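You operate a simulated robot arm through the tools that you are given. There is no shell and no other tool. Be economical: measure what you need, move in short steps, check, and stop when the job is done.

The job below is to be done with a simulated two-armed robot. You get a single attempt, and the scene is never put back.

JOB
Take both cores off the cable end; shut them in the orange drawer.
Fine: each core makes a stop on the bench on its way; in the drawer it stands on its end. Where these are worked on the way, their far stop is far enough and under half their travel is too little: orange drawer.
Where things are to end (x, y in the base frame): cable core within 60 mm of [660, 150]; cable core within 60 mm of [620, 200].
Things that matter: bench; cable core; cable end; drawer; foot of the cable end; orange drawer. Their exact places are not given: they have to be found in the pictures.

Only the result counts: the job must be done as asked and must still hold three seconds after the hand-in. Knocking over, shifting, dropping, spilling or breaking anything else fails it.

ROBOT AND FRAMES
Two 6-joint arms with two-finger parallel grippers on one trunk, on a base that drives. Base frame: it is fixed to the floor where the robot stands at the start and does not move with it; the origin is under the middle of the robot, x ahead of it, y to its left, z up; the surface under the hand at the start is at about z = 850. Units: mm, degrees, N and s.
The left shoulder is at the start at [50, 170, 1110], the right one opposite. Each reaches about 1092 mm from its shoulder. Places, roughly: bench [400, 800, 900]; cable end [700, 0, 900]; drawer [700, 300, 700]; foot of the cable end [700, 0, 900]; orange drawer [600, 300, 800]. Payload 1.57 kg a hand.
The tool frame of a hand sits at the grasp point between the pads (the TCP): z along the fingers, y along the line on which they close. The tips reach 30 mm beyond it. Largest opening 80 mm; finger width 17, thickness 12; the body of the gripper, 40 by 82 mm, starts 80 mm behind the TCP.
Orientation is that of the tool frame in the base frame, as [roll, pitch, yaw] about the fixed x, y, z axes, in that order (R = Rz(yaw) Ry(pitch) Rx(roll)). With the fingers straight down and closing along the base's y, the tool's x points along the base's -x, its y along +y and its z along -z.

CONTROLS
- The arms move only by the tool drive_tool. It takes "left_targets", "right_targets" or both (then of equal length, played together; a hand with none holds still); each is a list that holds one entry, the list of rows, each a list of 7 numbers: the finger opening in mm, from 0 to 80, then the shift along the base's x, y, z in units of 20 mm (1.0 is 20 mm), then the turn, a rotation vector about the base's x, y, z in units of 8 degrees (1.0 is 8 degrees). In form: [[[claw, x, y, z, ax, ay, az], ...]]. A call has 1 to 10 rows; each row shifts and turns the commanded pose from where the row before left it. A call with a number of a shift or a turn outside -1 to 1 is refused whole. A row lasts 0.2 s, in which the tool goes at most 50 mm and 8.6 degrees; a call with a longer step from one row to the next is refused whole, and so is a gripper value outside its range. A pose out of reach is approached as far as the arm can. The call stops where the force on the tool passes 40 N (or 10 N more than at its start, if that is more) or the arm is blocked; 0.2 s more then pass. Each finger travels about 45 mm/s and halts on what it meets, pressing with about 24 N; the grip force reading is that of the motor and also rises with nothing between the fingers. The clock runs only during rows and for 0.2 s after the last one: add rows that do not move to give the fingers time. The reply holds the time, the measured pose of the TCP, the force on the tool along the base axes, the opening and the grip force, in the units named above and with some noise, with the torque about the TCP (base axes, N m) and any sound that the robot's microphone picked up.
- Cameras (640 x 400 px; columns grow to the right, rows downward): "scene" is now at [14.4, 21.4, 1665.3]; the picture's right is [0.29, -0.96, 0.00], its down [-0.82, -0.25, -0.52] and it looks along [0.49, 0.15, -0.86] (base axes); focal length 267 px, centre (320, 200). "left" rides on the left gripper at [72, 7, -122] in its tool frame; the picture's right is [-0.09, 1.00, 0.00], its down [-0.84, -0.08, -0.54] and it looks along [-0.54, -0.05, 0.84] (tool axes); focal length 238 px, centre (320, 200). "right" rides on the right gripper at [72, -7, -122] in its tool frame; the picture's right is [0.09, 1.00, 0.00], its down [-0.84, 0.08, -0.54] and it looks along [-0.54, 0.05, 0.84] (tool axes); focal length 238 px, centre (320, 200).
- capture(camera): a new picture of that camera. It takes no simulated time.
- move_column(by): slides the trunk up (or, below 0, down) by that many mm; the arms and the scene camera ride with it, the base frame stays. It gives what a move gives, with no picture.
- steer(legs): drives the robot by 1 to 6 legs, each [ahead, left, turn to the left] in mm, mm and degrees, along the robot's own axes; the way and the turn of a leg run together, so that a leg with both is an arc; at most 1500 mm and 180 degrees a leg. The arms and the cameras ride along, it lands a little off, and it stops where it bumps. It gives what a move gives.
- aim_head(pan, tilt): turns the head with the scene camera to pan (to the left, within 86 degrees either way) and tilt (down, from -29 to 69), counted from straight ahead of the robot. It gives what a move gives.
- measure_at(camera, pixels): for up to 12 pixels [column, row] of the newest picture of that camera ("zoom" is the newest enlarged one), the place [x, y, z] in the base frame of the surface seen there, good to about 3 mm, but the place of the scene camera against the robot may be out by one fixed shift of up to 12 mm in any direction. It takes no simulated time.
- enlarge(camera, box): a new picture of the part [left, top, right, bottom] of that camera's present view, enlarged. It takes no simulated time.
- finish_job(): hands the job in; it is judged then, once.

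Go step by step. Measure first, check grasps and placings, and put right what went wrong. The budget is 80 turns and 58 pictures, counting those below and the enlarged ones. Unless the task says otherwise, let go and move clear before handing in, and close with one line.

The tools are called after ">>>" as name(argument=value, ...) on one line, values as JSON. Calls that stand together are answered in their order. drive_tool: Moves the arms, as the interface text tells. Its arguments: {"type":"object","properties":{"left_targets":{"type":"array","items":{"type":"array","items":{"type":"array","items":{"type":"number"}}}},"right_targets":{"type":"array","items":{"type":"array","items":{"type":"array","items":{"type":"number"}}}}},"required":[]} The other tools are called the same way: move_column (by) slides the trunk up or down; steer (legs) drives the base; aim_head (pan, tilt) turns the head that bears the scene camera; capture (camera) takes a picture; measure_at (camera, pixels) gives the place of the surface under pixels of a picture; enlarge (camera, box) takes an enlarged picture of a part of a camera's view; finish_job () hands the job in.

At the start:

```text
time_s: 0.0
left_ee_pos: [659.1, 439.4, 998.8]
left_tool_rot: [180.0, 0.0, 180.0]
left_ft_force: [0.4, -0.8, -0.2]
left_moment: [0.0, 0.01, 0.01]
left_width: 79.8
left_grip_force: 0.0
right_ee_pos: [702.5, -150.2, 999.8]
right_tool_rot: [-180.0, -0.1, 180.0]
right_ft_force: [0.0, 0.8, -0.1]
right_moment: [-0.02, -0.02, 0.0]
right_width: 79.9
right_grip_force: 0.1
trunk travel left (down, up): [-725.0, 245.0]
robot x, y, heading: [2.4, 0.9, 0.0]
head pan, tilt: [17.0, 58.8]
```

scene: 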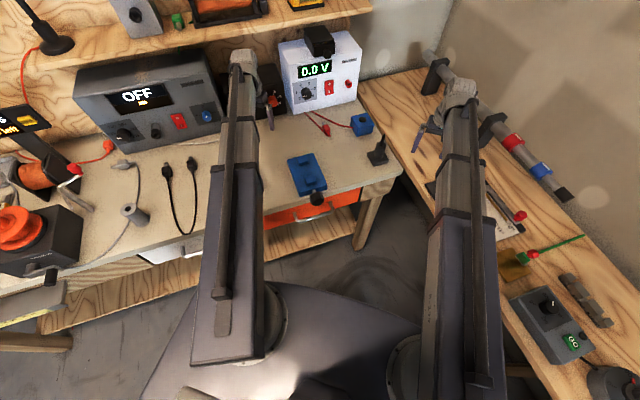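
right: 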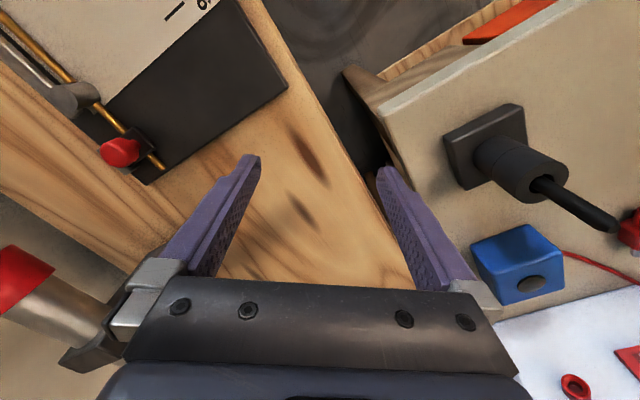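
left: 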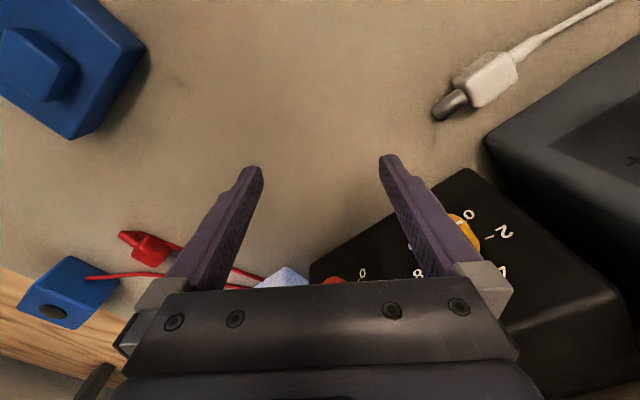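

The pictures show a black plate with a cylinder and thin rod near scene (378,152), probably the cable end, and an orange drawer front near (298,212). I'll take closer looks.

>>> enlarge(camera="scene", box=[270, 100, 430, 240])

>>> enlarge(camera="right", box=[380, 60, 640, 320])

>>> measure_at(camera="right", pixels=[[465, 155], [515, 115], [500, 150], [520, 165], [540, 180], [570, 200], [610, 225], [420, 110], [560, 100], [515, 260], [500, 20], [475, 165]])

```text
2.86 times, centred on (350, 170) of scene
```

zoom: 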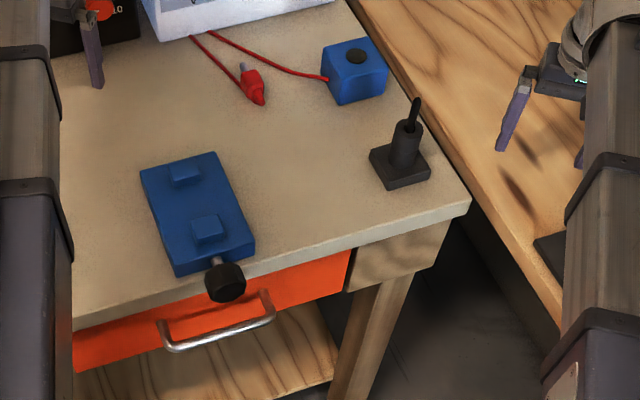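

```text
1.54 times, centred on (510, 190) of right
```

zoom: 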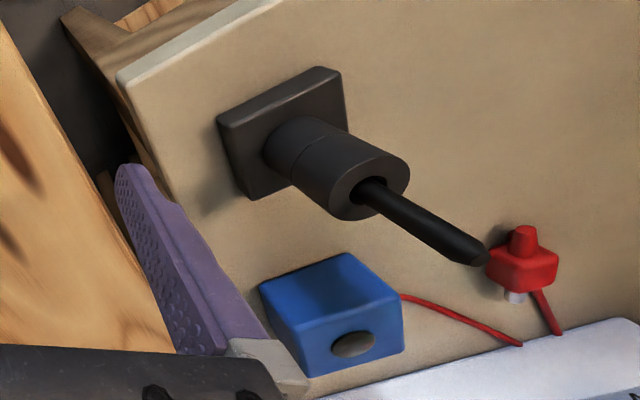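

```text
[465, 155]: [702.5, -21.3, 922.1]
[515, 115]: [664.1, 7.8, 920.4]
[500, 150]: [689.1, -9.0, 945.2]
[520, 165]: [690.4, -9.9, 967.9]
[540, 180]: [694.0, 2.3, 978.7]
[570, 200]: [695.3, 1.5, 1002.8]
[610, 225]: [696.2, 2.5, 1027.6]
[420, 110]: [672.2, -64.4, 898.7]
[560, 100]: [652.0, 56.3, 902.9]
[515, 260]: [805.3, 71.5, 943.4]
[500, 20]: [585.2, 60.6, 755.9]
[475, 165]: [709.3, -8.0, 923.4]
```

Two cores are stacked on the vertical peg near (695,0), the plate top is at about 921, and the bench is at 900. Now I'll measure the drawer front, handle and bench edge.

>>> measure_at(camera="scene", pixels=[[294.8, 215.5], [332.5, 206], [313.3, 218.5], [359, 190], [357, 200], [268, 228], [401, 168], [268, 214], [317, 198], [348, 184], [345, 230], [330, 170]])

>>> aim_head(pan=10, tilt=45)

>>> capture(camera="scene")

```text
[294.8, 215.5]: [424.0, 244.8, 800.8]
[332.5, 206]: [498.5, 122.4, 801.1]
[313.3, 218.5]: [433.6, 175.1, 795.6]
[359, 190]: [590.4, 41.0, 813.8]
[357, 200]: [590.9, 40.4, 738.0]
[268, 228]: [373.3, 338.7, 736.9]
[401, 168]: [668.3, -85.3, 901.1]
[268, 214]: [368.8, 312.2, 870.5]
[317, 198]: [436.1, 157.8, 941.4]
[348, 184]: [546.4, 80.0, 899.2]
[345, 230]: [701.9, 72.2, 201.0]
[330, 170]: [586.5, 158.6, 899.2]
```

```text
time_s: 0.8
left_ee_pos: [659.2, 439.7, 998.7]
left_tool_rot: [-179.9, 0.0, -180.0]
left_ft_force: [-0.1, 0.0, 0.0]
left_moment: [-0.04, -0.01, -0.03]
left_width: 79.9
left_grip_force: 0.2
right_ee_pos: [704.1, -150.6, 1000.1]
right_tool_rot: [180.0, 0.1, -179.9]
right_ft_force: [-0.5, -0.3, -0.2]
right_moment: [0.0, -0.01, -0.05]
right_width: 80.1
right_grip_force: 0.0
trunk travel left (down, up): [-725.0, 245.0]
robot x, y, heading: [-1.4, -1.2, -0.0]
head pan, tilt: [10.0, 45.0]
```

```text
52 pictures are left
```

scene: 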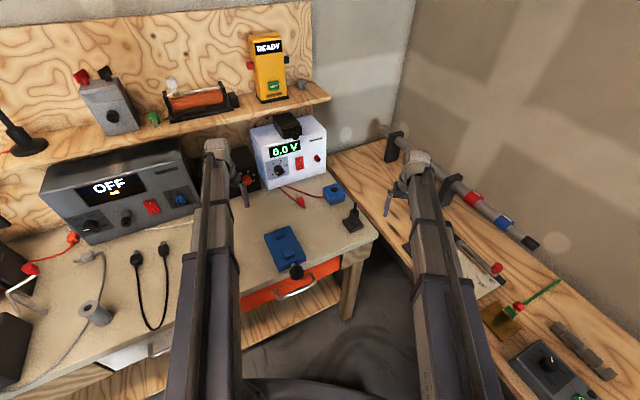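

The bench is turned about 36° to the left of my heading, the handle bow is at about (440,170,797), and a knob overhangs it at about (436,158,941). I want to back off and turn to face the bench, so I'll check the right-hand table's edge for room first.

>>> measure_at(camera="scene", pixels=[[381, 222], [392, 235], [400, 250], [490, 350], [500, 365], [510, 380], [296, 272], [289, 252], [345, 248], [280, 300], [345, 320], [350, 240]])

>>> enlarge(camera="scene", box=[220, 180, 420, 320])

>>> aim_head(pan=-35, tilt=60)

>>> capture(camera="scene")

```text
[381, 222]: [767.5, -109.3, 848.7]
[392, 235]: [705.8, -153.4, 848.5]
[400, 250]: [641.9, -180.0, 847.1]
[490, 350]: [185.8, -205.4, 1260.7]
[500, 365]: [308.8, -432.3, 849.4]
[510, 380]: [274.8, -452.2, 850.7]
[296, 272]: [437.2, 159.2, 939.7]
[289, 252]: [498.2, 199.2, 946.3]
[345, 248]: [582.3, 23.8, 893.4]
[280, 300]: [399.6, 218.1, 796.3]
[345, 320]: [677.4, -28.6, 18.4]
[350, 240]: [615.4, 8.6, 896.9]
```

```text
2.86 times, centred on (320, 250) of scene
```

zoom: 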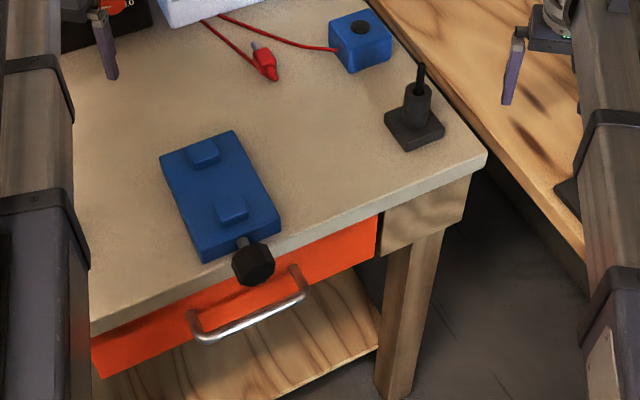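

```text
time_s: 1.9
left_ee_pos: [660.6, 439.1, 1000.2]
left_tool_rot: [-179.9, 0.0, -180.0]
left_ft_force: [0.6, 0.7, -0.3]
left_moment: [0.01, -0.01, 0.02]
left_width: 80.1
left_grip_force: 0.1
right_ee_pos: [703.0, -149.4, 999.3]
right_tool_rot: [179.9, 0.1, 180.0]
right_ft_force: [0.0, -0.2, -0.6]
right_moment: [-0.01, -0.03, -0.01]
right_width: 80.0
right_grip_force: 0.1
trunk travel left (down, up): [-725.0, 245.0]
robot x, y, heading: [0.0, 2.2, 0.1]
head pan, tilt: [-35.0, 60.0]
```

```text
50 pictures are left
```

scene: 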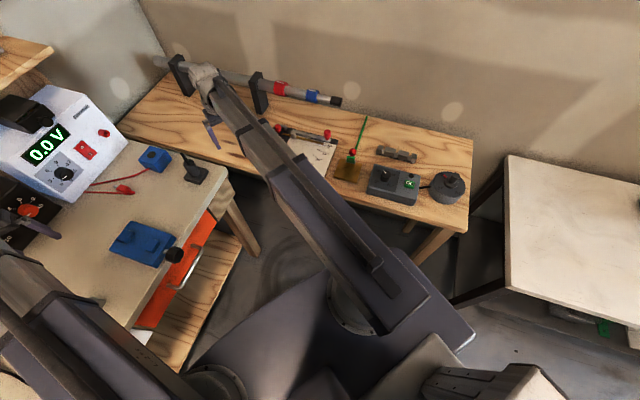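

The table beside the bench runs perpendicular to it, and there's a white table farther right. I'll measure both corners and look behind the left for clearance.

>>> measure_at(camera="scene", pixels=[[468, 225], [400, 208], [350, 190], [230, 165], [509, 290], [515, 165], [470, 350], [530, 370], [300, 250], [200, 170], [260, 320], [440, 290]])

>>> aim_head(pan=-80, tilt=55)

>>> capture(camera="scene")

```text
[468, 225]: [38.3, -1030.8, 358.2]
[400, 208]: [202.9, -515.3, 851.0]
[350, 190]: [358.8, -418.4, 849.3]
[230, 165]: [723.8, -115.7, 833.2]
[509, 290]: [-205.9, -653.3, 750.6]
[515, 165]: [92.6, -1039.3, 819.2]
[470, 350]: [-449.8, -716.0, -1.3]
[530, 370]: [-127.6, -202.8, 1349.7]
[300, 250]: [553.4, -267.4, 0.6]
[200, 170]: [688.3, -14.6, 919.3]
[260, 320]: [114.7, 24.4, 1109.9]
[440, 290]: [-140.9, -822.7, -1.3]
```

```text
time_s: 3.0
left_ee_pos: [658.4, 438.5, 1000.4]
left_tool_rot: [-180.0, 0.0, 180.0]
left_ft_force: [0.0, 0.6, -0.9]
left_moment: [0.03, 0.03, 0.01]
left_width: 80.0
left_grip_force: 0.0
right_ee_pos: [705.1, -150.3, 998.7]
right_tool_rot: [-180.0, 0.0, 180.0]
right_ft_force: [0.5, -0.9, 0.5]
right_moment: [-0.04, 0.01, -0.01]
right_width: 80.0
right_grip_force: 0.0
trunk travel left (down, up): [-725.0, 245.0]
robot x, y, heading: [0.3, -1.1, 0.0]
head pan, tilt: [-80.0, 55.0]
```

```text
49 pictures are left
```

scene: 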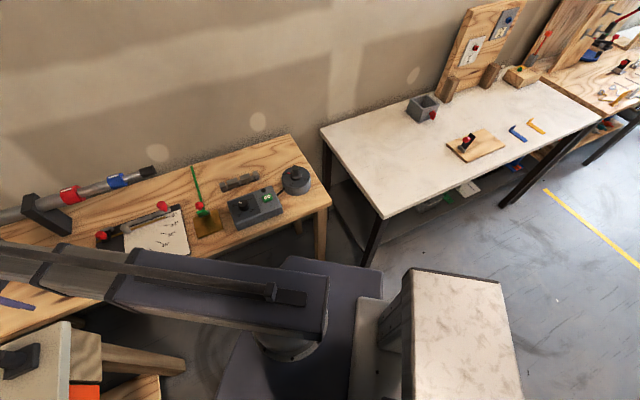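

The white table's corner is near (-206,-653). I'll measure the extent of the robot's own base to pick a safe parking spot.

>>> measure_at(camera="scene", pixels=[[383, 292], [283, 258], [376, 268], [500, 285], [415, 272], [520, 390], [350, 370], [225, 380], [384, 218], [325, 200]])

>>> aim_head(pan=40, tilt=50)

>>> capture(camera="scene")

```text
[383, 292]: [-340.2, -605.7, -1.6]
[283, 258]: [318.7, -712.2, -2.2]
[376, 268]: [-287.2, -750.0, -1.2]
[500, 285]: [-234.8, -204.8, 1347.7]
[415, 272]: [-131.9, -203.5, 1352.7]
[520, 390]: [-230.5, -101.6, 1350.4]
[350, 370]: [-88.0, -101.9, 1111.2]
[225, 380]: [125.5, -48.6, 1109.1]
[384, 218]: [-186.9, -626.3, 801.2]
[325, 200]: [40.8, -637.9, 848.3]
```

```text
time_s: 5.0
left_ee_pos: [659.1, 438.6, 999.2]
left_tool_rot: [180.0, 0.0, 180.0]
left_ft_force: [0.2, 0.8, 0.9]
left_moment: [-0.01, -0.01, 0.01]
left_width: 80.2
left_grip_force: 0.1
right_ee_pos: [702.1, -148.5, 1000.9]
right_tool_rot: [-180.0, 0.0, -180.0]
right_ft_force: [0.1, 0.8, -0.1]
right_moment: [0.02, 0.02, 0.01]
right_width: 80.0
right_grip_force: 0.0
trunk travel left (down, up): [-725.0, 245.0]
robot x, y, heading: [-0.9, -3.7, -0.1]
head pan, tilt: [40.0, 50.0]
```

```text
48 pictures are left
```

scene: 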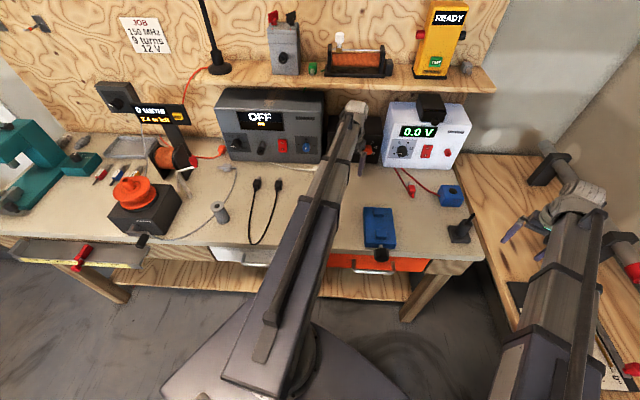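

Clearances look fine at about (-75,-153) with a 36° heading. I'll raise the arms first and then drive in small legs.

>>> move_column(by=70)

>>> steer(legs=[[-75, 0, 0], [0, -150, 0], [0, 0, 36]])

>>> aim_head(pan=0, tilt=55)

>>> capture(camera="scene")

```text
time_s: 6.1
left_ee_pos: [659.4, 439.9, 1069.3]
left_tool_rot: [-180.0, 0.0, 180.0]
left_ft_force: [-0.1, 0.3, -0.3]
left_moment: [-0.01, -0.03, 0.0]
left_width: 80.3
left_grip_force: 0.1
right_ee_pos: [703.1, -149.7, 1069.3]
right_tool_rot: [-179.9, 0.1, -180.0]
right_ft_force: [-0.4, -0.4, 0.6]
right_moment: [-0.01, 0.02, 0.02]
right_width: 80.1
right_grip_force: 0.0
trunk travel left (down, up): [-795.0, 175.0]
robot x, y, heading: [0.3, 0.6, 0.2]
head pan, tilt: [40.0, 50.0]
```

```text
time_s: 9.8
left_ee_pos: [205.3, 589.8, 1070.2]
left_tool_rot: [-179.9, -0.1, -144.3]
left_ft_force: [0.0, 0.2, -0.4]
left_moment: [-0.01, 0.01, -0.05]
left_width: 80.0
left_grip_force: 0.0
right_ee_pos: [583.4, 137.7, 1069.3]
right_tool_rot: [-180.0, 0.0, -144.2]
right_ft_force: [0.0, -1.0, 0.4]
right_moment: [-0.03, -0.01, 0.0]
right_width: 80.0
right_grip_force: 0.2
trunk travel left (down, up): [-795.0, 175.0]
robot x, y, heading: [-76.7, -151.7, 35.5]
head pan, tilt: [40.0, 50.0]
```

```text
time_s: 10.9
left_ee_pos: [203.8, 589.5, 1070.0]
left_tool_rot: [-180.0, -0.1, -144.4]
left_ft_force: [-0.1, 0.0, 0.5]
left_moment: [0.02, 0.02, 0.0]
left_width: 80.0
left_grip_force: 0.0
right_ee_pos: [584.2, 137.3, 1070.0]
right_tool_rot: [-180.0, 0.0, -144.3]
right_ft_force: [-0.9, -0.1, 0.4]
right_moment: [-0.01, 0.01, 0.01]
right_width: 80.0
right_grip_force: 0.0
trunk travel left (down, up): [-795.0, 175.0]
robot x, y, heading: [-73.2, -146.8, 35.7]
head pan, tilt: [0.0, 55.0]
```

```text
47 pictures are left
```

scene: 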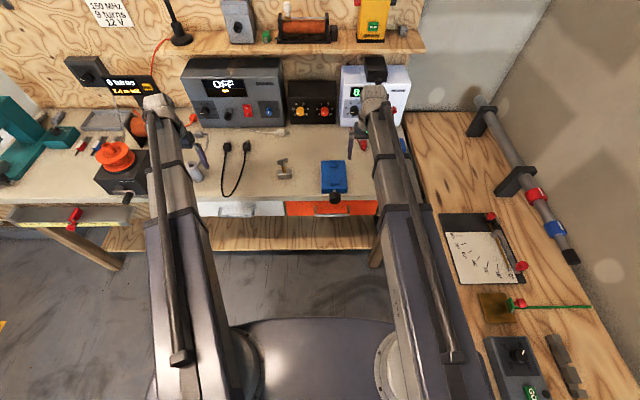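

I'm now facing the bench squarely, with the orange drawer visible at columns 285–377 and row 208. I'll zoom in and measure it.

>>> enlarge(camera="scene", box=[270, 150, 400, 230])

>>> enlarge(camera="right", box=[0, 0, 640, 400])

>>> measure_at(camera="scene", pixels=[[288, 210], [376, 210], [315, 214], [349, 213], [332, 215], [333, 199], [325, 214], [340, 214], [331, 165], [288, 197]])

```text
4.92 times, centred on (335, 190) of scene
```

zoom: 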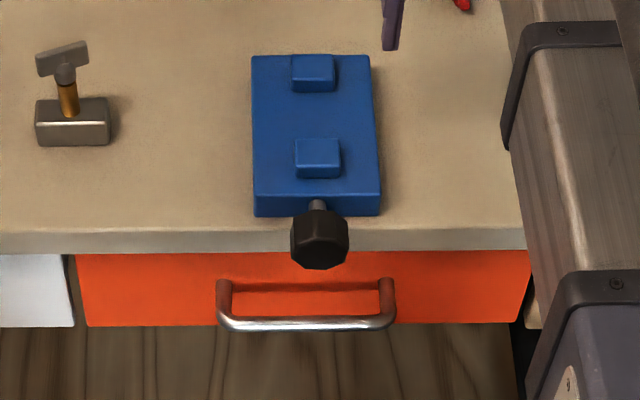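

```text
1.00 times, centred on (320, 200) of right (not enlarged: the box is as wide or as high as the picture)
```

zoom: 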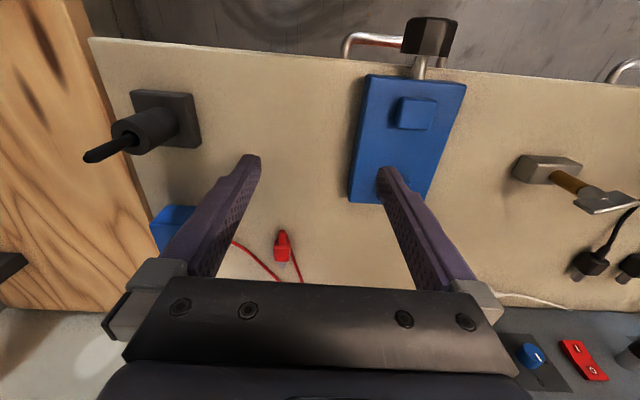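

```text
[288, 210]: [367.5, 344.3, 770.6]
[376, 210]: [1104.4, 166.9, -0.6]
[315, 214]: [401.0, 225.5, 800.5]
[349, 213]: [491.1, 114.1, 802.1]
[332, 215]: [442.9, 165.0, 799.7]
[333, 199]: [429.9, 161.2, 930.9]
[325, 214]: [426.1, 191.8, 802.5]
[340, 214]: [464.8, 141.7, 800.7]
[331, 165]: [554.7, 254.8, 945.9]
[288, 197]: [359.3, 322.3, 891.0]
```

The right camera sees the handle at (372,38), the knob at (428,38) and the peg at (150,128). I'll measure those with it to remove the scene camera's fixed shift.

>>> measure_at(camera="right", pixels=[[375, 40], [392, 41], [358, 37], [346, 50], [436, 22], [405, 40], [300, 57], [140, 125], [172, 120], [95, 155], [370, 77], [430, 58]])

>>> measure_at(camera="scene", pixels=[[333, 187], [322, 186], [380, 190], [333, 203]])

```text
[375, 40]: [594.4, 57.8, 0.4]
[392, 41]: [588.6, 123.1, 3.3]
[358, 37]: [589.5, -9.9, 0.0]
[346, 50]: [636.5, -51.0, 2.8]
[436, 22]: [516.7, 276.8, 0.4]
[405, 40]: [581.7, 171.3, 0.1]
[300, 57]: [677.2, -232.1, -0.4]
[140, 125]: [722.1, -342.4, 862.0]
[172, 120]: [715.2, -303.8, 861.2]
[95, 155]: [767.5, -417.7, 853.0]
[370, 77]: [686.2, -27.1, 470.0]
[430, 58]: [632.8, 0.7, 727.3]
```

```text
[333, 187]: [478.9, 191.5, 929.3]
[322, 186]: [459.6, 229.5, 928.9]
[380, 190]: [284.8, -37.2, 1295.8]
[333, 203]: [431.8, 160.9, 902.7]
```

Those used the old right picture; the full-frame "zoom" is the current one.

>>> measure_at(camera="zoom", pixels=[[375, 40], [390, 41], [358, 37], [346, 50], [436, 22], [410, 30], [300, 57], [150, 120], [125, 140], [92, 157], [370, 85], [442, 90]])

>>> measure_at(camera="scene", pixels=[[324, 190], [344, 190], [320, 214], [336, 215]])

```text
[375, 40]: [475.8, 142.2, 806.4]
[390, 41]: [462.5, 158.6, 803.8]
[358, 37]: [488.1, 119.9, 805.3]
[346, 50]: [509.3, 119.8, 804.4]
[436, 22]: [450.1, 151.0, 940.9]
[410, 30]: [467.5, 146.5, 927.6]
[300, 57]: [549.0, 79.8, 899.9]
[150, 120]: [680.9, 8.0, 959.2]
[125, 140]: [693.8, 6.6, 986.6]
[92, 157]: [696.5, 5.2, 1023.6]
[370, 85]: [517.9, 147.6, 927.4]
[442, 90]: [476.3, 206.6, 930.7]
```

```text
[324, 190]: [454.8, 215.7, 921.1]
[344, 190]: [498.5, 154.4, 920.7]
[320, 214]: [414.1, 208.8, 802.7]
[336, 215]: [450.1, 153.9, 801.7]
```

The handle bar is at about u 462 along the bench normal and z 799 (both cameras agree within 10 mm). I'll bring the left hand round with the fingers pitched 45° under the knob, straddling the bar.

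>>> drive_tool(left_targets=[[[80, 0.2, -1, 0, 0, 0, -1], [80, 0.2, -1, 0, 0, 0, -1], [80, 0.2, -1, 0, 0, 0, -1], [80, 0.2, -1, 0, 0, 0, -1], [80, 0.2, -1, 0, 0, 0, -1], [80, 0.2, -1, 0, 0, 0, -1], [80, 0.2, -1, 0, 0, 0, -1], [80, 0.2, -1, 0, 0, 0, -1], [80, 0.2, -1, 0, 0, 0, -1], [80, 0.2, -1, 0, 0, 0, -1]]])

>>> drive_tool(left_targets=[[[36, 0.3, -1, 0, 0, 0, -1], [36, 0.3, -1, 0, 0, 0, -0.25], [36, 0.3, -1, 0, 0.593, -0.805, 0], [36, 0.3, -1, 0, 0.593, -0.805, 0], [36, 0.3, -1, 0, 0.593, -0.805, 0], [36, 0.3, -1, 0, 0.593, -0.805, 0], [36, 0.3, -1, 0, 0.593, -0.805, 0], [36, 0.3, -1, 0, 0.37, -0.5, 0], [36, 0.3, -1, 0, 0, 0, 0], [36, 0.3, -1, 0, 0, 0, 0]]])

```text
time_s: 13.1
left_ee_pos: [244.3, 390.1, 1069.7]
left_tool_rot: [-179.9, 0.0, 135.5]
left_ft_force: [0.1, 0.3, -0.2]
left_moment: [0.0, 0.03, -0.02]
left_width: 80.2
left_grip_force: 0.1
right_ee_pos: [583.5, 136.9, 1070.3]
right_tool_rot: [180.0, -0.1, -144.4]
right_ft_force: [0.5, -0.6, -0.7]
right_moment: [0.0, -0.01, -0.01]
right_width: 79.6
right_grip_force: 0.1
trunk travel left (down, up): [-795.0, 175.0]
robot x, y, heading: [-72.3, -150.8, 35.6]
head pan, tilt: [0.0, 55.0]
```

```text
time_s: 15.3
left_ee_pos: [380.8, 227.9, 1133.8]
left_tool_rot: [135.1, -0.5, 125.9]
left_ft_force: [-0.9, 0.5, 0.5]
left_moment: [0.04, 0.0, -0.03]
left_width: 36.1
left_grip_force: 0.1
left hand out of reach, approached as far as the arm can: row 4, 5, 6, 7, 8, 10
right_ee_pos: [583.6, 137.0, 1070.1]
right_tool_rot: [180.0, -0.1, -144.3]
right_ft_force: [-0.4, -0.4, -0.1]
right_moment: [0.02, -0.01, -0.03]
right_width: 80.3
right_grip_force: 0.1
trunk travel left (down, up): [-795.0, 175.0]
robot x, y, heading: [-74.6, -148.8, 35.8]
head pan, tilt: [0.0, 55.0]
```

The left arm can't fold that close to the body, so I need more standoff. I'll back the robot 150 mm straight away from the bench, where it stays clear of the white table.

>>> steer(legs=[[-150, 0, 0]])

>>> capture(camera="left")

```text
time_s: 16.6
left_ee_pos: [256.7, 137.9, 1134.1]
left_tool_rot: [135.0, -0.5, 125.8]
left_ft_force: [-0.5, -0.2, 0.0]
left_moment: [0.03, 0.01, 0.06]
left_width: 35.9
left_grip_force: 0.1
right_ee_pos: [459.9, 45.6, 1071.3]
right_tool_rot: [-179.9, 0.0, -144.4]
right_ft_force: [-0.2, -0.4, -0.6]
right_moment: [0.02, 0.0, -0.02]
right_width: 80.1
right_grip_force: 0.1
trunk travel left (down, up): [-795.0, 175.0]
robot x, y, heading: [-199.5, -242.8, 35.4]
head pan, tilt: [0.0, 55.0]
```

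```text
44 pictures are left
```

left: 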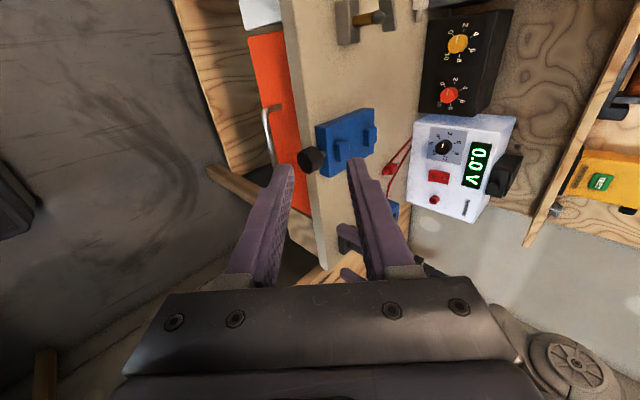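

The left camera shows the handle at (268,130) and the knob at (312,160). I'll move toward the pre-grasp point (372,165,864).

>>> drive_tool(left_targets=[[[36, 0.41, 0.1, -1, 0, 0, 0], [36, 0.41, 0.1, -1, 0, 0, 0], [36, 0.41, 0.1, -1, 0, 0, 0], [36, 0.41, 0.1, -1, 0, 0, 0], [36, 0.41, 0.1, -1, 0, 0, 0], [36, 0.41, 0.1, -1, 0, 0, 0], [36, 0.41, 0.1, -1, 0, 0, 0], [36, 0.41, 0.1, -1, 0, 0, 0], [36, 0, 0, 0, 0, 0, 0]]])

>>> capture(camera="left")

```text
time_s: 18.6
left_ee_pos: [315.2, 153.0, 1133.6]
left_tool_rot: [135.2, -0.5, 125.8]
left_ft_force: [0.7, -0.1, -0.1]
left_moment: [-0.02, 0.03, -0.04]
left_width: 35.9
left_grip_force: 0.1
left hand out of reach, approached as far as the arm can: row 1, 2, 3, 4, 5, 6, 7, 8
right_ee_pos: [461.2, 47.3, 1069.4]
right_tool_rot: [-180.0, 0.0, -144.5]
right_ft_force: [-0.7, 0.1, 0.2]
right_moment: [-0.03, -0.02, -0.03]
right_width: 79.9
right_grip_force: 0.1
trunk travel left (down, up): [-795.0, 175.0]
robot x, y, heading: [-197.2, -238.8, 35.3]
head pan, tilt: [0.0, 55.0]
```

```text
43 pictures are left
```

left: 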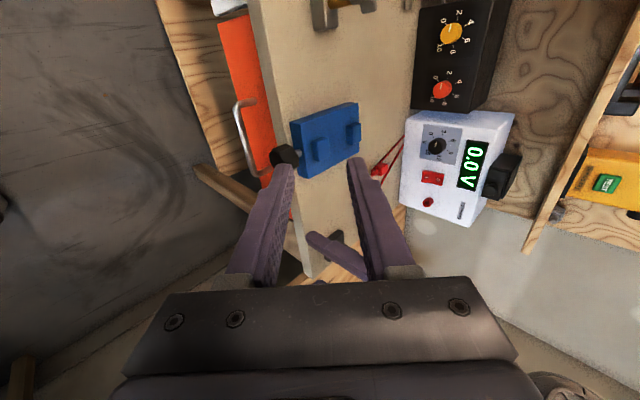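

With this wrist roll the left arm won't go lower, but the trunk can take it down. I'll raise the right hand 200 mm to keep it above the bench, then lower the column.

>>> drive_tool(right_targets=[[[80, 0, 0, 1, 0, 0, 0], [80, 0, 0, 1, 0, 0, 0], [80, 0, 0, 1, 0, 0, 0], [80, 0, 0, 1, 0, 0, 0], [80, 0, 0, 1, 0, 0, 0], [80, 0, 0, 1, 0, 0, 0], [80, 0, 0, 1, 0, 0, 0], [80, 0, 0, 1, 0, 0, 0], [80, 0, 0, 1, 0, 0, 0], [80, 0, 0, 1, 0, 0, 0]]])

>>> move_column(by=-200)

>>> capture(camera="left")

```text
time_s: 20.9
left_ee_pos: [316.8, 152.4, 1133.0]
left_tool_rot: [135.2, -0.5, 125.8]
left_ft_force: [0.5, -0.6, 0.1]
left_moment: [0.0, -0.01, 0.01]
left_width: 36.1
left_grip_force: 0.0
right_ee_pos: [459.5, 46.6, 1069.8]
right_tool_rot: [180.0, -0.1, -144.5]
right_ft_force: [0.3, 0.0, 0.7]
right_moment: [-0.02, -0.02, 0.0]
right_width: 80.1
right_grip_force: 0.1
right hand out of reach, approached as far as the arm can: row 1, 2, 3, 4, 5, 6, 7, 8, 9, 10
trunk travel left (down, up): [-795.0, 175.0]
robot x, y, heading: [-200.0, -237.7, 35.5]
head pan, tilt: [0.0, 55.0]
```

```text
time_s: 23.0
left_ee_pos: [315.6, 153.6, 933.9]
left_tool_rot: [135.2, -0.4, 125.8]
left_ft_force: [-0.1, -0.4, -0.2]
left_moment: [-0.04, 0.01, 0.0]
left_width: 36.0
left_grip_force: 0.0
right_ee_pos: [460.6, 46.0, 870.1]
right_tool_rot: [-179.9, 0.1, -144.5]
right_ft_force: [0.1, -0.7, 0.6]
right_moment: [-0.03, -0.01, 0.01]
right_width: 80.2
right_grip_force: 0.1
trunk travel left (down, up): [-595.0, 375.0]
robot x, y, heading: [-199.8, -239.5, 35.6]
head pan, tilt: [0.0, 55.0]
```

```text
42 pictures are left
```

left: 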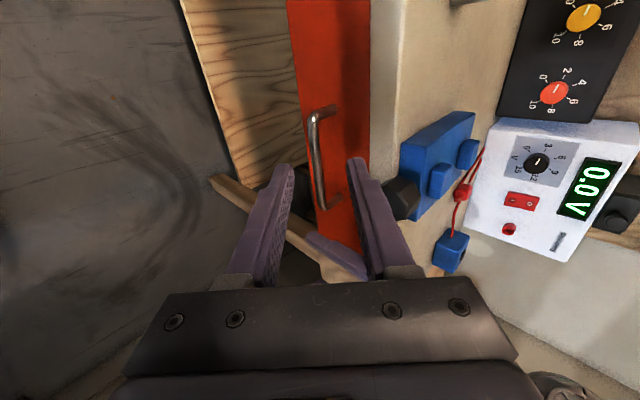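

Lowering the trunk works: the left hand is at z 934, and its camera sees the handle bar from (318,112) to (325,208). I'll measure it with this camera.

>>> measure_at(camera="left", pixels=[[316, 130], [317, 160], [319, 185], [330, 110], [345, 130], [345, 170], [403, 195], [395, 205], [330, 200], [391, 180], [412, 120]])

>>> enlarge(camera="left", box=[260, 80, 460, 240])

```text
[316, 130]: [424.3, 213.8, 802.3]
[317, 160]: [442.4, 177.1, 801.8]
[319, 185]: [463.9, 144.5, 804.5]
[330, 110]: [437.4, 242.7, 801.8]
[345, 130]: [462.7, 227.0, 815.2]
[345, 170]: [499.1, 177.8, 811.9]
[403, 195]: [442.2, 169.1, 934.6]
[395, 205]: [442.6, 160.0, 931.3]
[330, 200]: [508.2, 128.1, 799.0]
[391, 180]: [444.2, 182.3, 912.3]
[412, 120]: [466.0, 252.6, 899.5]
```

```text
2.50 times, centred on (360, 160) of left
```

zoom: 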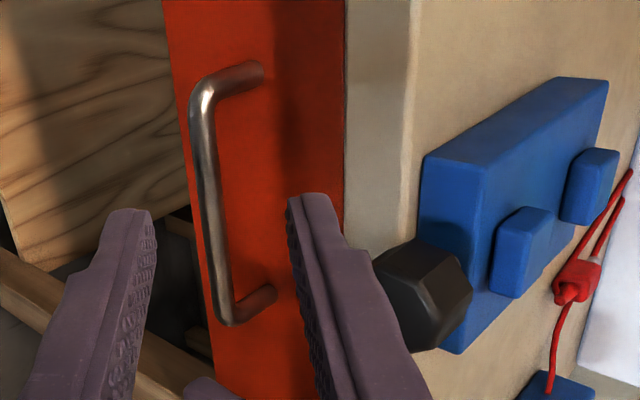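

The bar is at u≈463 with its top at z≈803, the drawer front is at u≈505, and the knob starts at u≈455. Plan: lower the trunk to z≈850, slide in horizontally with the arm, and finish the descent with the trunk.

>>> move_column(by=-84)

>>> drive_tool(left_targets=[[[36, 0.7, 0.3, 0, 0, 0, 0], [36, 0.7, 0.3, 0, 0, 0, 0], [36, 0.7, 0.3, 0, 0, 0, 0], [36, 0.7, 0.3, 0, 0, 0, 0], [36, 0, 0, 0, 0, 0, 0]]])

>>> capture(camera="left")

```text
time_s: 24.2
left_ee_pos: [315.2, 152.3, 850.7]
left_tool_rot: [135.2, -0.4, 125.9]
left_ft_force: [-0.9, 0.3, -0.3]
left_moment: [-0.01, -0.01, -0.02]
left_width: 36.0
left_grip_force: 0.1
right_ee_pos: [460.0, 45.9, 785.6]
right_tool_rot: [180.0, 0.0, -144.6]
right_ft_force: [-0.2, -0.2, 0.1]
right_moment: [0.0, 0.0, 0.05]
right_width: 79.9
right_grip_force: 0.0
trunk travel left (down, up): [-511.0, 459.0]
robot x, y, heading: [-201.4, -240.2, 35.5]
head pan, tilt: [0.0, 55.0]
```

```text
time_s: 25.4
left_ee_pos: [372.9, 176.4, 849.9]
left_tool_rot: [135.1, -0.5, 125.7]
left_ft_force: [0.6, -0.2, 0.3]
left_moment: [0.02, 0.01, 0.04]
left_width: 35.9
left_grip_force: 0.1
right_ee_pos: [460.5, 46.5, 786.2]
right_tool_rot: [180.0, 0.1, -144.5]
right_ft_force: [-0.4, 0.6, -0.2]
right_moment: [-0.02, 0.04, 0.03]
right_width: 80.3
right_grip_force: 0.0
trunk travel left (down, up): [-511.0, 459.0]
robot x, y, heading: [-196.7, -242.3, 35.5]
head pan, tilt: [0.0, 55.0]
```

```text
40 pictures are left
```

left: 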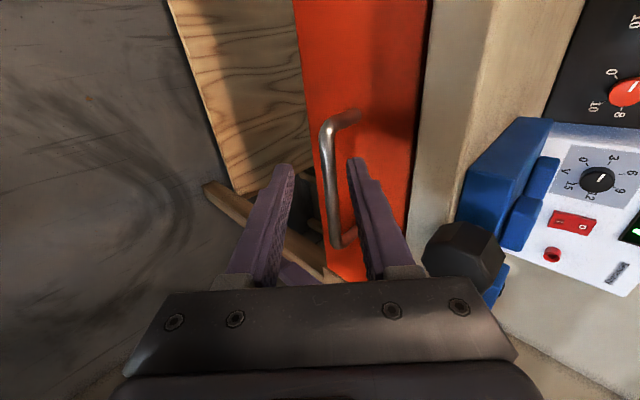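

Reach is fine here and the bar sits between the fingers in the picture at (335,190). I'll move in the remaining 45/22 mm at this height.

>>> drive_tool(left_targets=[[[36, 0.75, 0.37, 0, 0, 0, 0], [36, 0.75, 0.37, 0, 0, 0, 0], [36, 0.75, 0.37, 0, 0, 0, 0], [36, 0, 0, 0, 0, 0, 0]]])

>>> capture(camera="left")

>>> measure_at(camera="left", pixels=[[345, 140], [350, 165], [355, 190], [360, 215], [400, 150], [470, 290], [460, 270]])

```text
time_s: 26.4
left_ee_pos: [417.3, 198.6, 850.1]
left_tool_rot: [135.2, -0.5, 125.8]
left_ft_force: [-0.4, -0.6, -1.3]
left_moment: [0.0, -0.03, 0.03]
left_width: 36.0
left_grip_force: 0.1
right_ee_pos: [460.4, 46.9, 786.4]
right_tool_rot: [-179.9, 0.0, -144.6]
right_ft_force: [0.2, -0.1, 0.4]
right_moment: [-0.01, -0.02, 0.01]
right_width: 80.1
right_grip_force: 0.1
trunk travel left (down, up): [-511.0, 459.0]
robot x, y, heading: [-197.0, -241.4, 35.6]
head pan, tilt: [0.0, 55.0]
```

```text
39 pictures are left
```

left: 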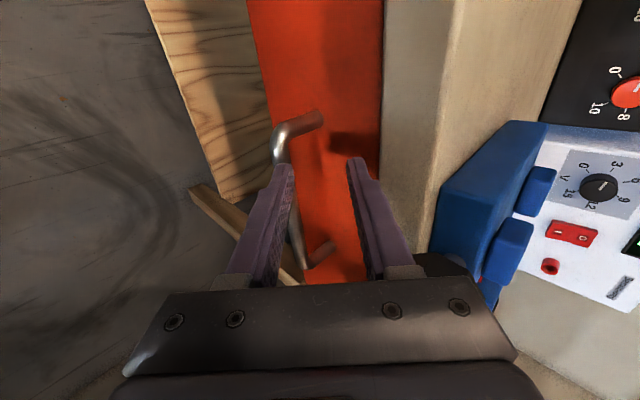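

```text
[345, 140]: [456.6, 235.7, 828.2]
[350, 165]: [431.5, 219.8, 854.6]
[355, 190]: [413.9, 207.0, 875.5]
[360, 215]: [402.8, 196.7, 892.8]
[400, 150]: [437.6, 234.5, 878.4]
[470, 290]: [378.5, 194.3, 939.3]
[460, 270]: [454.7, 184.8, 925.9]
```

Straight-down would land the lower finger on the bar, so I'll back off 44 mm and then go in along the finger direction.

>>> drive_tool(left_targets=[[[44, -0.6, -0.44, 0, 0, 0, 0], [44, -0.6, -0.44, 0, 0, 0, 0], [44, -0.6, -0.44, 0, 0, 0, 0], [44, 0.45, 0.33, -0.55, 0, 0, 0], [44, 0.45, 0.33, -0.55, 0, 0, 0], [44, 0, 0, 0, 0, 0, 0]]])

>>> capture(camera="left")

```text
time_s: 27.8
left_ee_pos: [399.2, 185.6, 849.5]
left_tool_rot: [135.2, -0.6, 125.6]
left_ft_force: [0.4, 0.7, 0.2]
left_moment: [-0.02, -0.01, 0.04]
left_width: 43.9
left_grip_force: 0.1
left hand out of reach, approached as far as the arm can: row 4, 5
right_ee_pos: [460.8, 46.4, 785.0]
right_tool_rot: [-180.0, 0.0, -144.5]
right_ft_force: [0.7, -0.6, 0.6]
right_moment: [0.01, 0.01, -0.04]
right_width: 79.9
right_grip_force: 0.1
trunk travel left (down, up): [-511.0, 459.0]
robot x, y, heading: [-197.4, -240.3, 35.6]
head pan, tilt: [0.0, 55.0]
```

```text
38 pictures are left
```

left: 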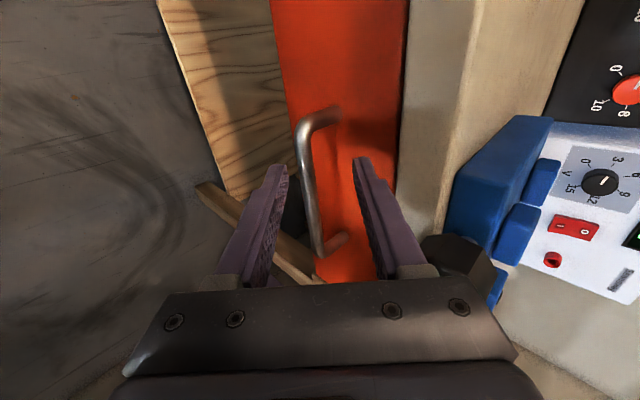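

Only horizontal moves work at this pitch, so I'll alternate small trunk drops and forward steps to keep the bar between the fingers.

>>> move_column(by=-26)

>>> drive_tool(left_targets=[[[44, 0.4, 0.3, 0, 0, 0, 0], [44, 0, 0, 0, 0, 0, 0]]])

>>> move_column(by=-10)

>>> capture(camera="left")

```text
time_s: 28.5
left_ee_pos: [398.6, 185.8, 824.5]
left_tool_rot: [135.3, -0.5, 125.7]
left_ft_force: [0.4, 1.2, 0.9]
left_moment: [-0.01, -0.01, 0.02]
left_width: 44.2
left_grip_force: 0.0
right_ee_pos: [460.4, 47.4, 760.2]
right_tool_rot: [-180.0, 0.0, -144.5]
right_ft_force: [0.6, -0.2, -0.1]
right_moment: [0.0, -0.04, -0.02]
right_width: 79.9
right_grip_force: 0.1
trunk travel left (down, up): [-485.0, 485.0]
robot x, y, heading: [-200.2, -240.2, 35.6]
head pan, tilt: [0.0, 55.0]
```

```text
time_s: 29.1
left_ee_pos: [406.9, 192.3, 824.3]
left_tool_rot: [135.1, -0.5, 125.9]
left_ft_force: [-0.7, 0.6, -0.2]
left_moment: [0.02, -0.03, 0.02]
left_width: 43.8
left_grip_force: 0.1
right_ee_pos: [460.1, 48.2, 759.8]
right_tool_rot: [180.0, 0.0, -144.5]
right_ft_force: [-0.4, 0.3, 0.0]
right_moment: [-0.02, 0.02, 0.03]
right_width: 79.9
right_grip_force: 0.0
trunk travel left (down, up): [-485.0, 485.0]
robot x, y, heading: [-203.6, -244.2, 35.4]
head pan, tilt: [0.0, 55.0]
```

```text
time_s: 29.7
left_ee_pos: [406.8, 192.1, 814.1]
left_tool_rot: [135.1, -0.6, 125.8]
left_ft_force: [0.2, -0.4, 0.0]
left_moment: [-0.01, -0.01, -0.01]
left_width: 44.3
left_grip_force: 0.1
right_ee_pos: [459.9, 47.1, 748.5]
right_tool_rot: [180.0, 0.0, -144.5]
right_ft_force: [-0.4, -0.1, 0.1]
right_moment: [0.01, -0.01, -0.02]
right_width: 80.2
right_grip_force: 0.1
trunk travel left (down, up): [-475.0, 495.0]
robot x, y, heading: [-196.3, -242.2, 35.4]
head pan, tilt: [0.0, 55.0]
```

```text
37 pictures are left
```

left: 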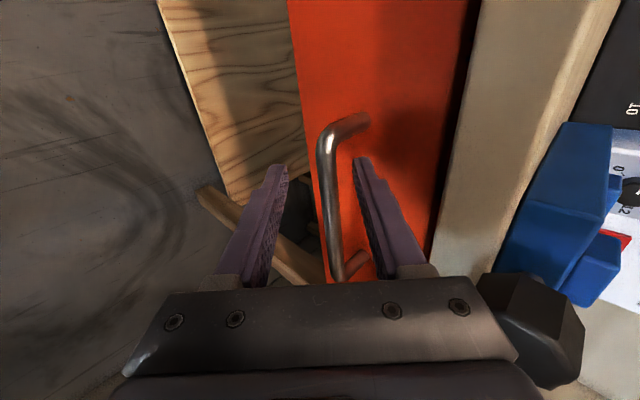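

The bar at (332,190) is now between the fingers. I'll do one more forward step and drop, then close.

>>> drive_tool(left_targets=[[[44, 0.5, 0.36, 0, 0, 0, 0], [44, 0, 0, 0, 0, 0, 0]]])

>>> move_column(by=-9)

>>> drive_tool(left_targets=[[[20, 0, 0, 0, 0, 0, 0], [10, 0, 0, 0, 0, 0, 0], [0, 0, 0, 0, 0, 0, 0], [0, 0, 0, 0, 0, 0, 0]]])

>>> capture(camera="left")

```text
time_s: 30.3
left_ee_pos: [418.2, 198.5, 813.7]
left_tool_rot: [135.1, -0.4, 125.8]
left_ft_force: [0.1, 0.4, 0.4]
left_moment: [-0.01, -0.01, -0.01]
left_width: 43.6
left_grip_force: 0.1
right_ee_pos: [460.5, 45.1, 749.6]
right_tool_rot: [-180.0, 0.0, -144.5]
right_ft_force: [-0.7, 0.5, 0.0]
right_moment: [-0.01, 0.01, -0.01]
right_width: 80.2
right_grip_force: 0.1
trunk travel left (down, up): [-475.0, 495.0]
robot x, y, heading: [-196.8, -241.3, 35.8]
head pan, tilt: [0.0, 55.0]
```

```text
time_s: 30.9
left_ee_pos: [417.4, 199.6, 805.0]
left_tool_rot: [135.0, -0.6, 125.7]
left_ft_force: [0.3, 0.6, 0.6]
left_moment: [0.03, 0.01, 0.02]
left_width: 43.8
left_grip_force: 0.0
right_ee_pos: [460.2, 47.0, 740.8]
right_tool_rot: [-180.0, 0.0, -144.5]
right_ft_force: [-0.1, -0.1, 0.0]
right_moment: [-0.01, 0.02, 0.03]
right_width: 80.2
right_grip_force: 0.0
trunk travel left (down, up): [-466.0, 504.0]
robot x, y, heading: [-199.2, -242.2, 35.5]
head pan, tilt: [0.0, 55.0]
```

```text
time_s: 31.9
left_ee_pos: [417.3, 198.7, 805.2]
left_tool_rot: [135.1, -0.3, 125.8]
left_ft_force: [1.6, 0.2, 10.5]
left_moment: [-0.14, -0.22, 0.34]
left_width: 14.1
left_grip_force: 28.7
right_ee_pos: [460.6, 46.6, 741.1]
right_tool_rot: [180.0, 0.0, -144.5]
right_ft_force: [-0.2, -0.8, 0.4]
right_moment: [0.02, -0.02, 0.01]
right_width: 80.0
right_grip_force: 0.1
trunk travel left (down, up): [-466.0, 504.0]
robot x, y, heading: [-200.0, -243.3, 35.4]
head pan, tilt: [0.0, 55.0]
```

```text
36 pictures are left
```

left: 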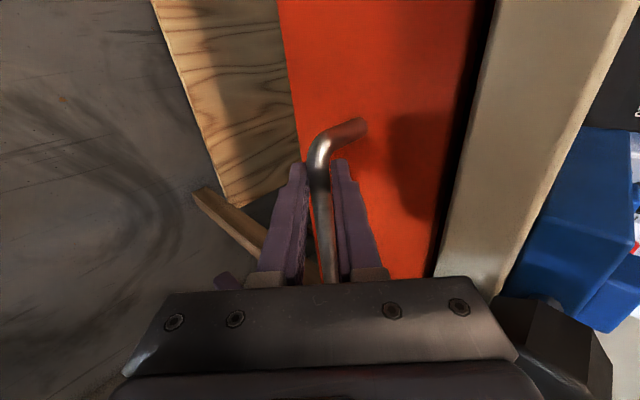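

The bar is gripped (width 14, grip 29 N). I'll pull by driving the base straight back, a short way first.

>>> steer(legs=[[-60, 0, 0]])

>>> capture(camera="left")

```text
time_s: 32.9
left_ee_pos: [368.0, 162.6, 806.0]
left_tool_rot: [135.1, -0.4, 125.7]
left_ft_force: [5.7, -6.0, 8.5]
left_moment: [-0.51, -0.45, 0.14]
left_width: 13.8
left_grip_force: 30.3
right_ee_pos: [410.8, 10.6, 741.1]
right_tool_rot: [-179.9, 0.0, -144.4]
right_ft_force: [-0.1, -0.8, 0.5]
right_moment: [0.0, -0.02, 0.02]
right_width: 79.7
right_grip_force: 0.1
trunk travel left (down, up): [-466.0, 504.0]
robot x, y, heading: [-245.9, -271.3, 35.7]
head pan, tilt: [0.0, 55.0]
```

```text
35 pictures are left
```

left: 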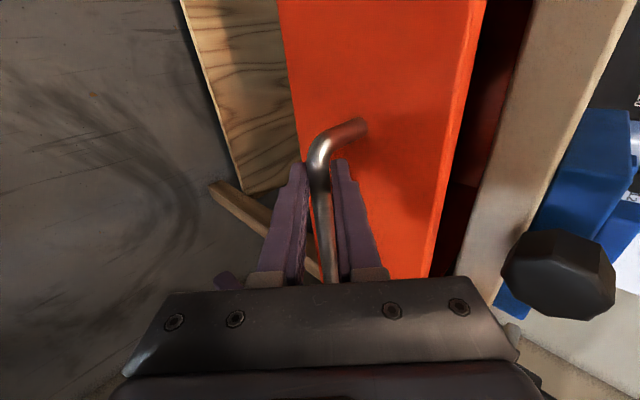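

The drawer is following. I'll pull further.

>>> steer(legs=[[-80, 0, 0]])

>>> steer(legs=[[-60, 0, 0]])

>>> capture(camera="left")

>>> capture(camera="scene")

```text
time_s: 33.9
left_ee_pos: [304.5, 114.4, 805.6]
left_tool_rot: [135.1, -0.4, 125.8]
left_ft_force: [4.9, -5.0, 5.4]
left_moment: [-0.44, -0.38, 0.2]
left_width: 13.6
left_grip_force: 30.4
right_ee_pos: [347.1, -35.6, 740.8]
right_tool_rot: [180.0, -0.1, -144.4]
right_ft_force: [-0.3, -0.3, 0.4]
right_moment: [0.01, 0.0, 0.0]
right_width: 79.8
right_grip_force: 0.2
trunk travel left (down, up): [-466.0, 504.0]
robot x, y, heading: [-311.3, -323.7, 35.2]
head pan, tilt: [0.0, 55.0]
```

```text
time_s: 34.9
left_ee_pos: [256.7, 80.7, 805.8]
left_tool_rot: [135.0, -0.3, 125.6]
left_ft_force: [6.0, -6.8, 3.9]
left_moment: [-0.51, -0.41, 0.1]
left_width: 13.7
left_grip_force: 30.4
right_ee_pos: [298.4, -70.0, 740.5]
right_tool_rot: [-180.0, 0.0, -144.5]
right_ft_force: [-0.5, 0.2, 0.8]
right_moment: [0.0, -0.01, -0.02]
right_width: 79.9
right_grip_force: 0.1
trunk travel left (down, up): [-466.0, 504.0]
robot x, y, heading: [-365.7, -358.6, 35.7]
head pan, tilt: [0.0, 55.0]
```

```text
34 pictures are left
```

left: 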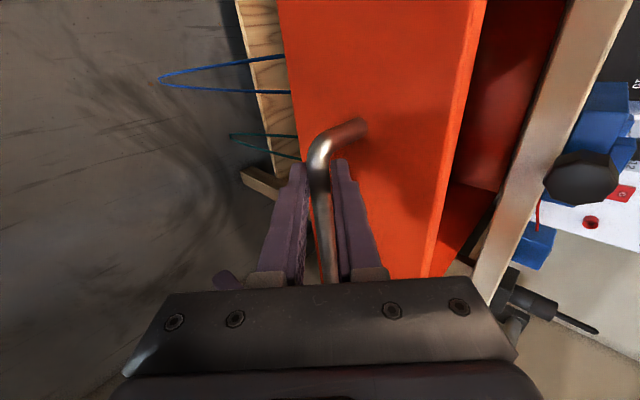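

```text
33 pictures are left
```

scene: 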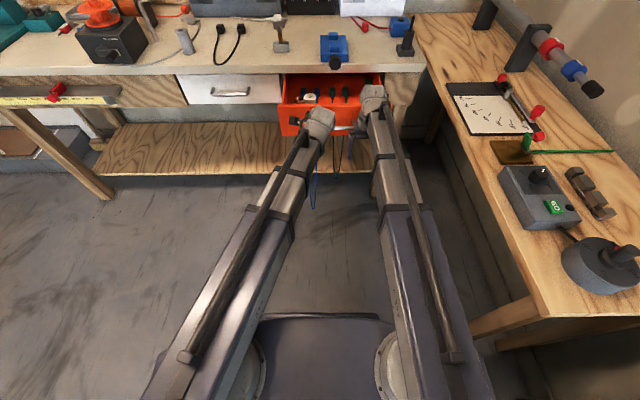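

The drawer is out 199 mm and has some contents. I'll pull gently on to find the stop.

>>> steer(legs=[[-30, 0, 0]])

>>> enlarge(camera="scene", box=[260, 40, 420, 160])

```text
time_s: 35.7
left_ee_pos: [234.6, 63.6, 804.9]
left_tool_rot: [135.1, -0.2, 125.6]
left_ft_force: [6.1, -5.7, 1.5]
left_moment: [-0.55, -0.39, 0.08]
left_width: 13.5
left_grip_force: 30.1
right_ee_pos: [273.2, -88.0, 742.2]
right_tool_rot: [179.9, 0.1, -144.5]
right_ft_force: [0.0, -0.3, 0.2]
right_moment: [0.0, 0.02, -0.03]
right_width: 80.0
right_grip_force: 0.1
trunk travel left (down, up): [-466.0, 504.0]
robot x, y, heading: [-386.0, -372.3, 35.5]
head pan, tilt: [0.0, 55.0]
```

```text
3.33 times, centred on (340, 100) of scene
```

zoom: 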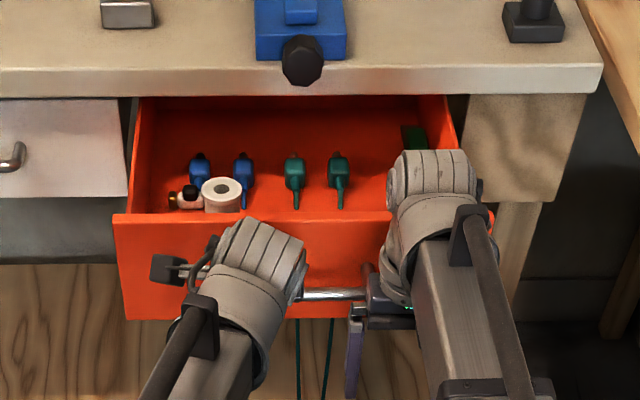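

It's at 227 mm and still moving freely. I'll go on another 30 mm.

>>> steer(legs=[[-30, 0, 0]])

>>> steer(legs=[[-25, 0, 0]])

```text
time_s: 36.5
left_ee_pos: [209.4, 45.0, 804.6]
left_tool_rot: [135.0, -0.1, 125.5]
left_ft_force: [4.6, -4.6, 0.2]
left_moment: [-0.52, -0.4, 0.17]
left_width: 13.7
left_grip_force: 29.7
right_ee_pos: [248.9, -104.1, 740.2]
right_tool_rot: [-180.0, 0.1, -144.4]
right_ft_force: [0.0, -0.6, -0.4]
right_moment: [0.02, -0.02, 0.0]
right_width: 79.8
right_grip_force: 0.2
trunk travel left (down, up): [-466.0, 504.0]
robot x, y, heading: [-410.9, -389.2, 35.7]
head pan, tilt: [0.0, 55.0]
```

```text
time_s: 37.4
left_ee_pos: [190.2, 31.1, 804.0]
left_tool_rot: [135.0, 0.0, 125.6]
left_ft_force: [3.4, -3.2, -0.4]
left_moment: [-0.45, -0.4, 0.16]
left_width: 14.0
left_grip_force: 30.5
right_ee_pos: [229.9, -119.2, 740.0]
right_tool_rot: [-180.0, 0.0, -144.5]
right_ft_force: [-0.4, 0.5, -0.1]
right_moment: [0.0, 0.01, -0.03]
right_width: 79.6
right_grip_force: 0.1
trunk travel left (down, up): [-466.0, 504.0]
robot x, y, heading: [-430.9, -405.4, 35.4]
head pan, tilt: [0.0, 55.0]
```

The drawer is out 282 mm, well past half of any plausible travel. I'll release the bar and back out in small steps.

>>> drive_tool(left_targets=[[[30, 0, 0, 0, 0, 0, 0], [44, 0, 0, 0, 0, 0, 0], [44, 0, 0, 0, 0, 0, 0]]])

>>> move_column(by=11)

>>> steer(legs=[[-18, 0, 0]])

>>> capture(camera="left")

```text
time_s: 38.2
left_ee_pos: [190.0, 30.8, 806.1]
left_tool_rot: [135.0, 0.0, 125.6]
left_ft_force: [-0.7, -0.5, 0.0]
left_moment: [-0.01, -0.02, 0.0]
left_width: 43.9
left_grip_force: 0.2
right_ee_pos: [229.6, -118.2, 740.7]
right_tool_rot: [180.0, 0.0, -144.5]
right_ft_force: [0.5, 0.4, -0.7]
right_moment: [0.02, 0.01, 0.0]
right_width: 79.9
right_grip_force: 0.2
trunk travel left (down, up): [-466.0, 504.0]
robot x, y, heading: [-430.4, -404.3, 35.5]
head pan, tilt: [0.0, 55.0]
```

```text
time_s: 38.8
left_ee_pos: [190.5, 31.0, 815.0]
left_tool_rot: [135.0, -0.1, 125.6]
left_ft_force: [0.1, 0.3, -0.3]
left_moment: [-0.01, -0.02, 0.0]
left_width: 43.8
left_grip_force: 0.1
right_ee_pos: [229.4, -119.2, 752.4]
right_tool_rot: [-180.0, 0.0, -144.5]
right_ft_force: [0.0, 0.3, -0.2]
right_moment: [-0.01, 0.01, 0.02]
right_width: 80.1
right_grip_force: 0.0
trunk travel left (down, up): [-477.0, 493.0]
robot x, y, heading: [-424.3, -405.6, 35.6]
head pan, tilt: [0.0, 55.0]
```

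```text
time_s: 39.5
left_ee_pos: [174.5, 19.3, 816.8]
left_tool_rot: [134.9, -0.2, 125.6]
left_ft_force: [0.2, 0.4, 0.3]
left_moment: [-0.03, 0.0, 0.01]
left_width: 43.8
left_grip_force: 0.0
right_ee_pos: [215.0, -129.2, 752.3]
right_tool_rot: [-180.0, 0.0, -144.4]
right_ft_force: [0.2, 0.0, 0.7]
right_moment: [0.0, -0.02, 0.01]
right_width: 80.0
right_grip_force: 0.0
trunk travel left (down, up): [-477.0, 493.0]
robot x, y, heading: [-443.8, -419.0, 35.4]
head pan, tilt: [0.0, 55.0]
```

```text
31 pictures are left
```

left: 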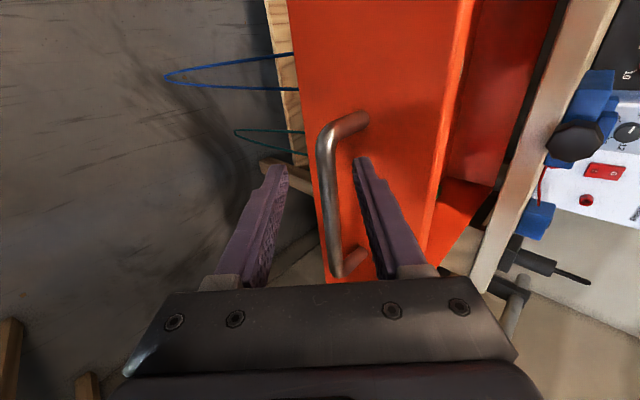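

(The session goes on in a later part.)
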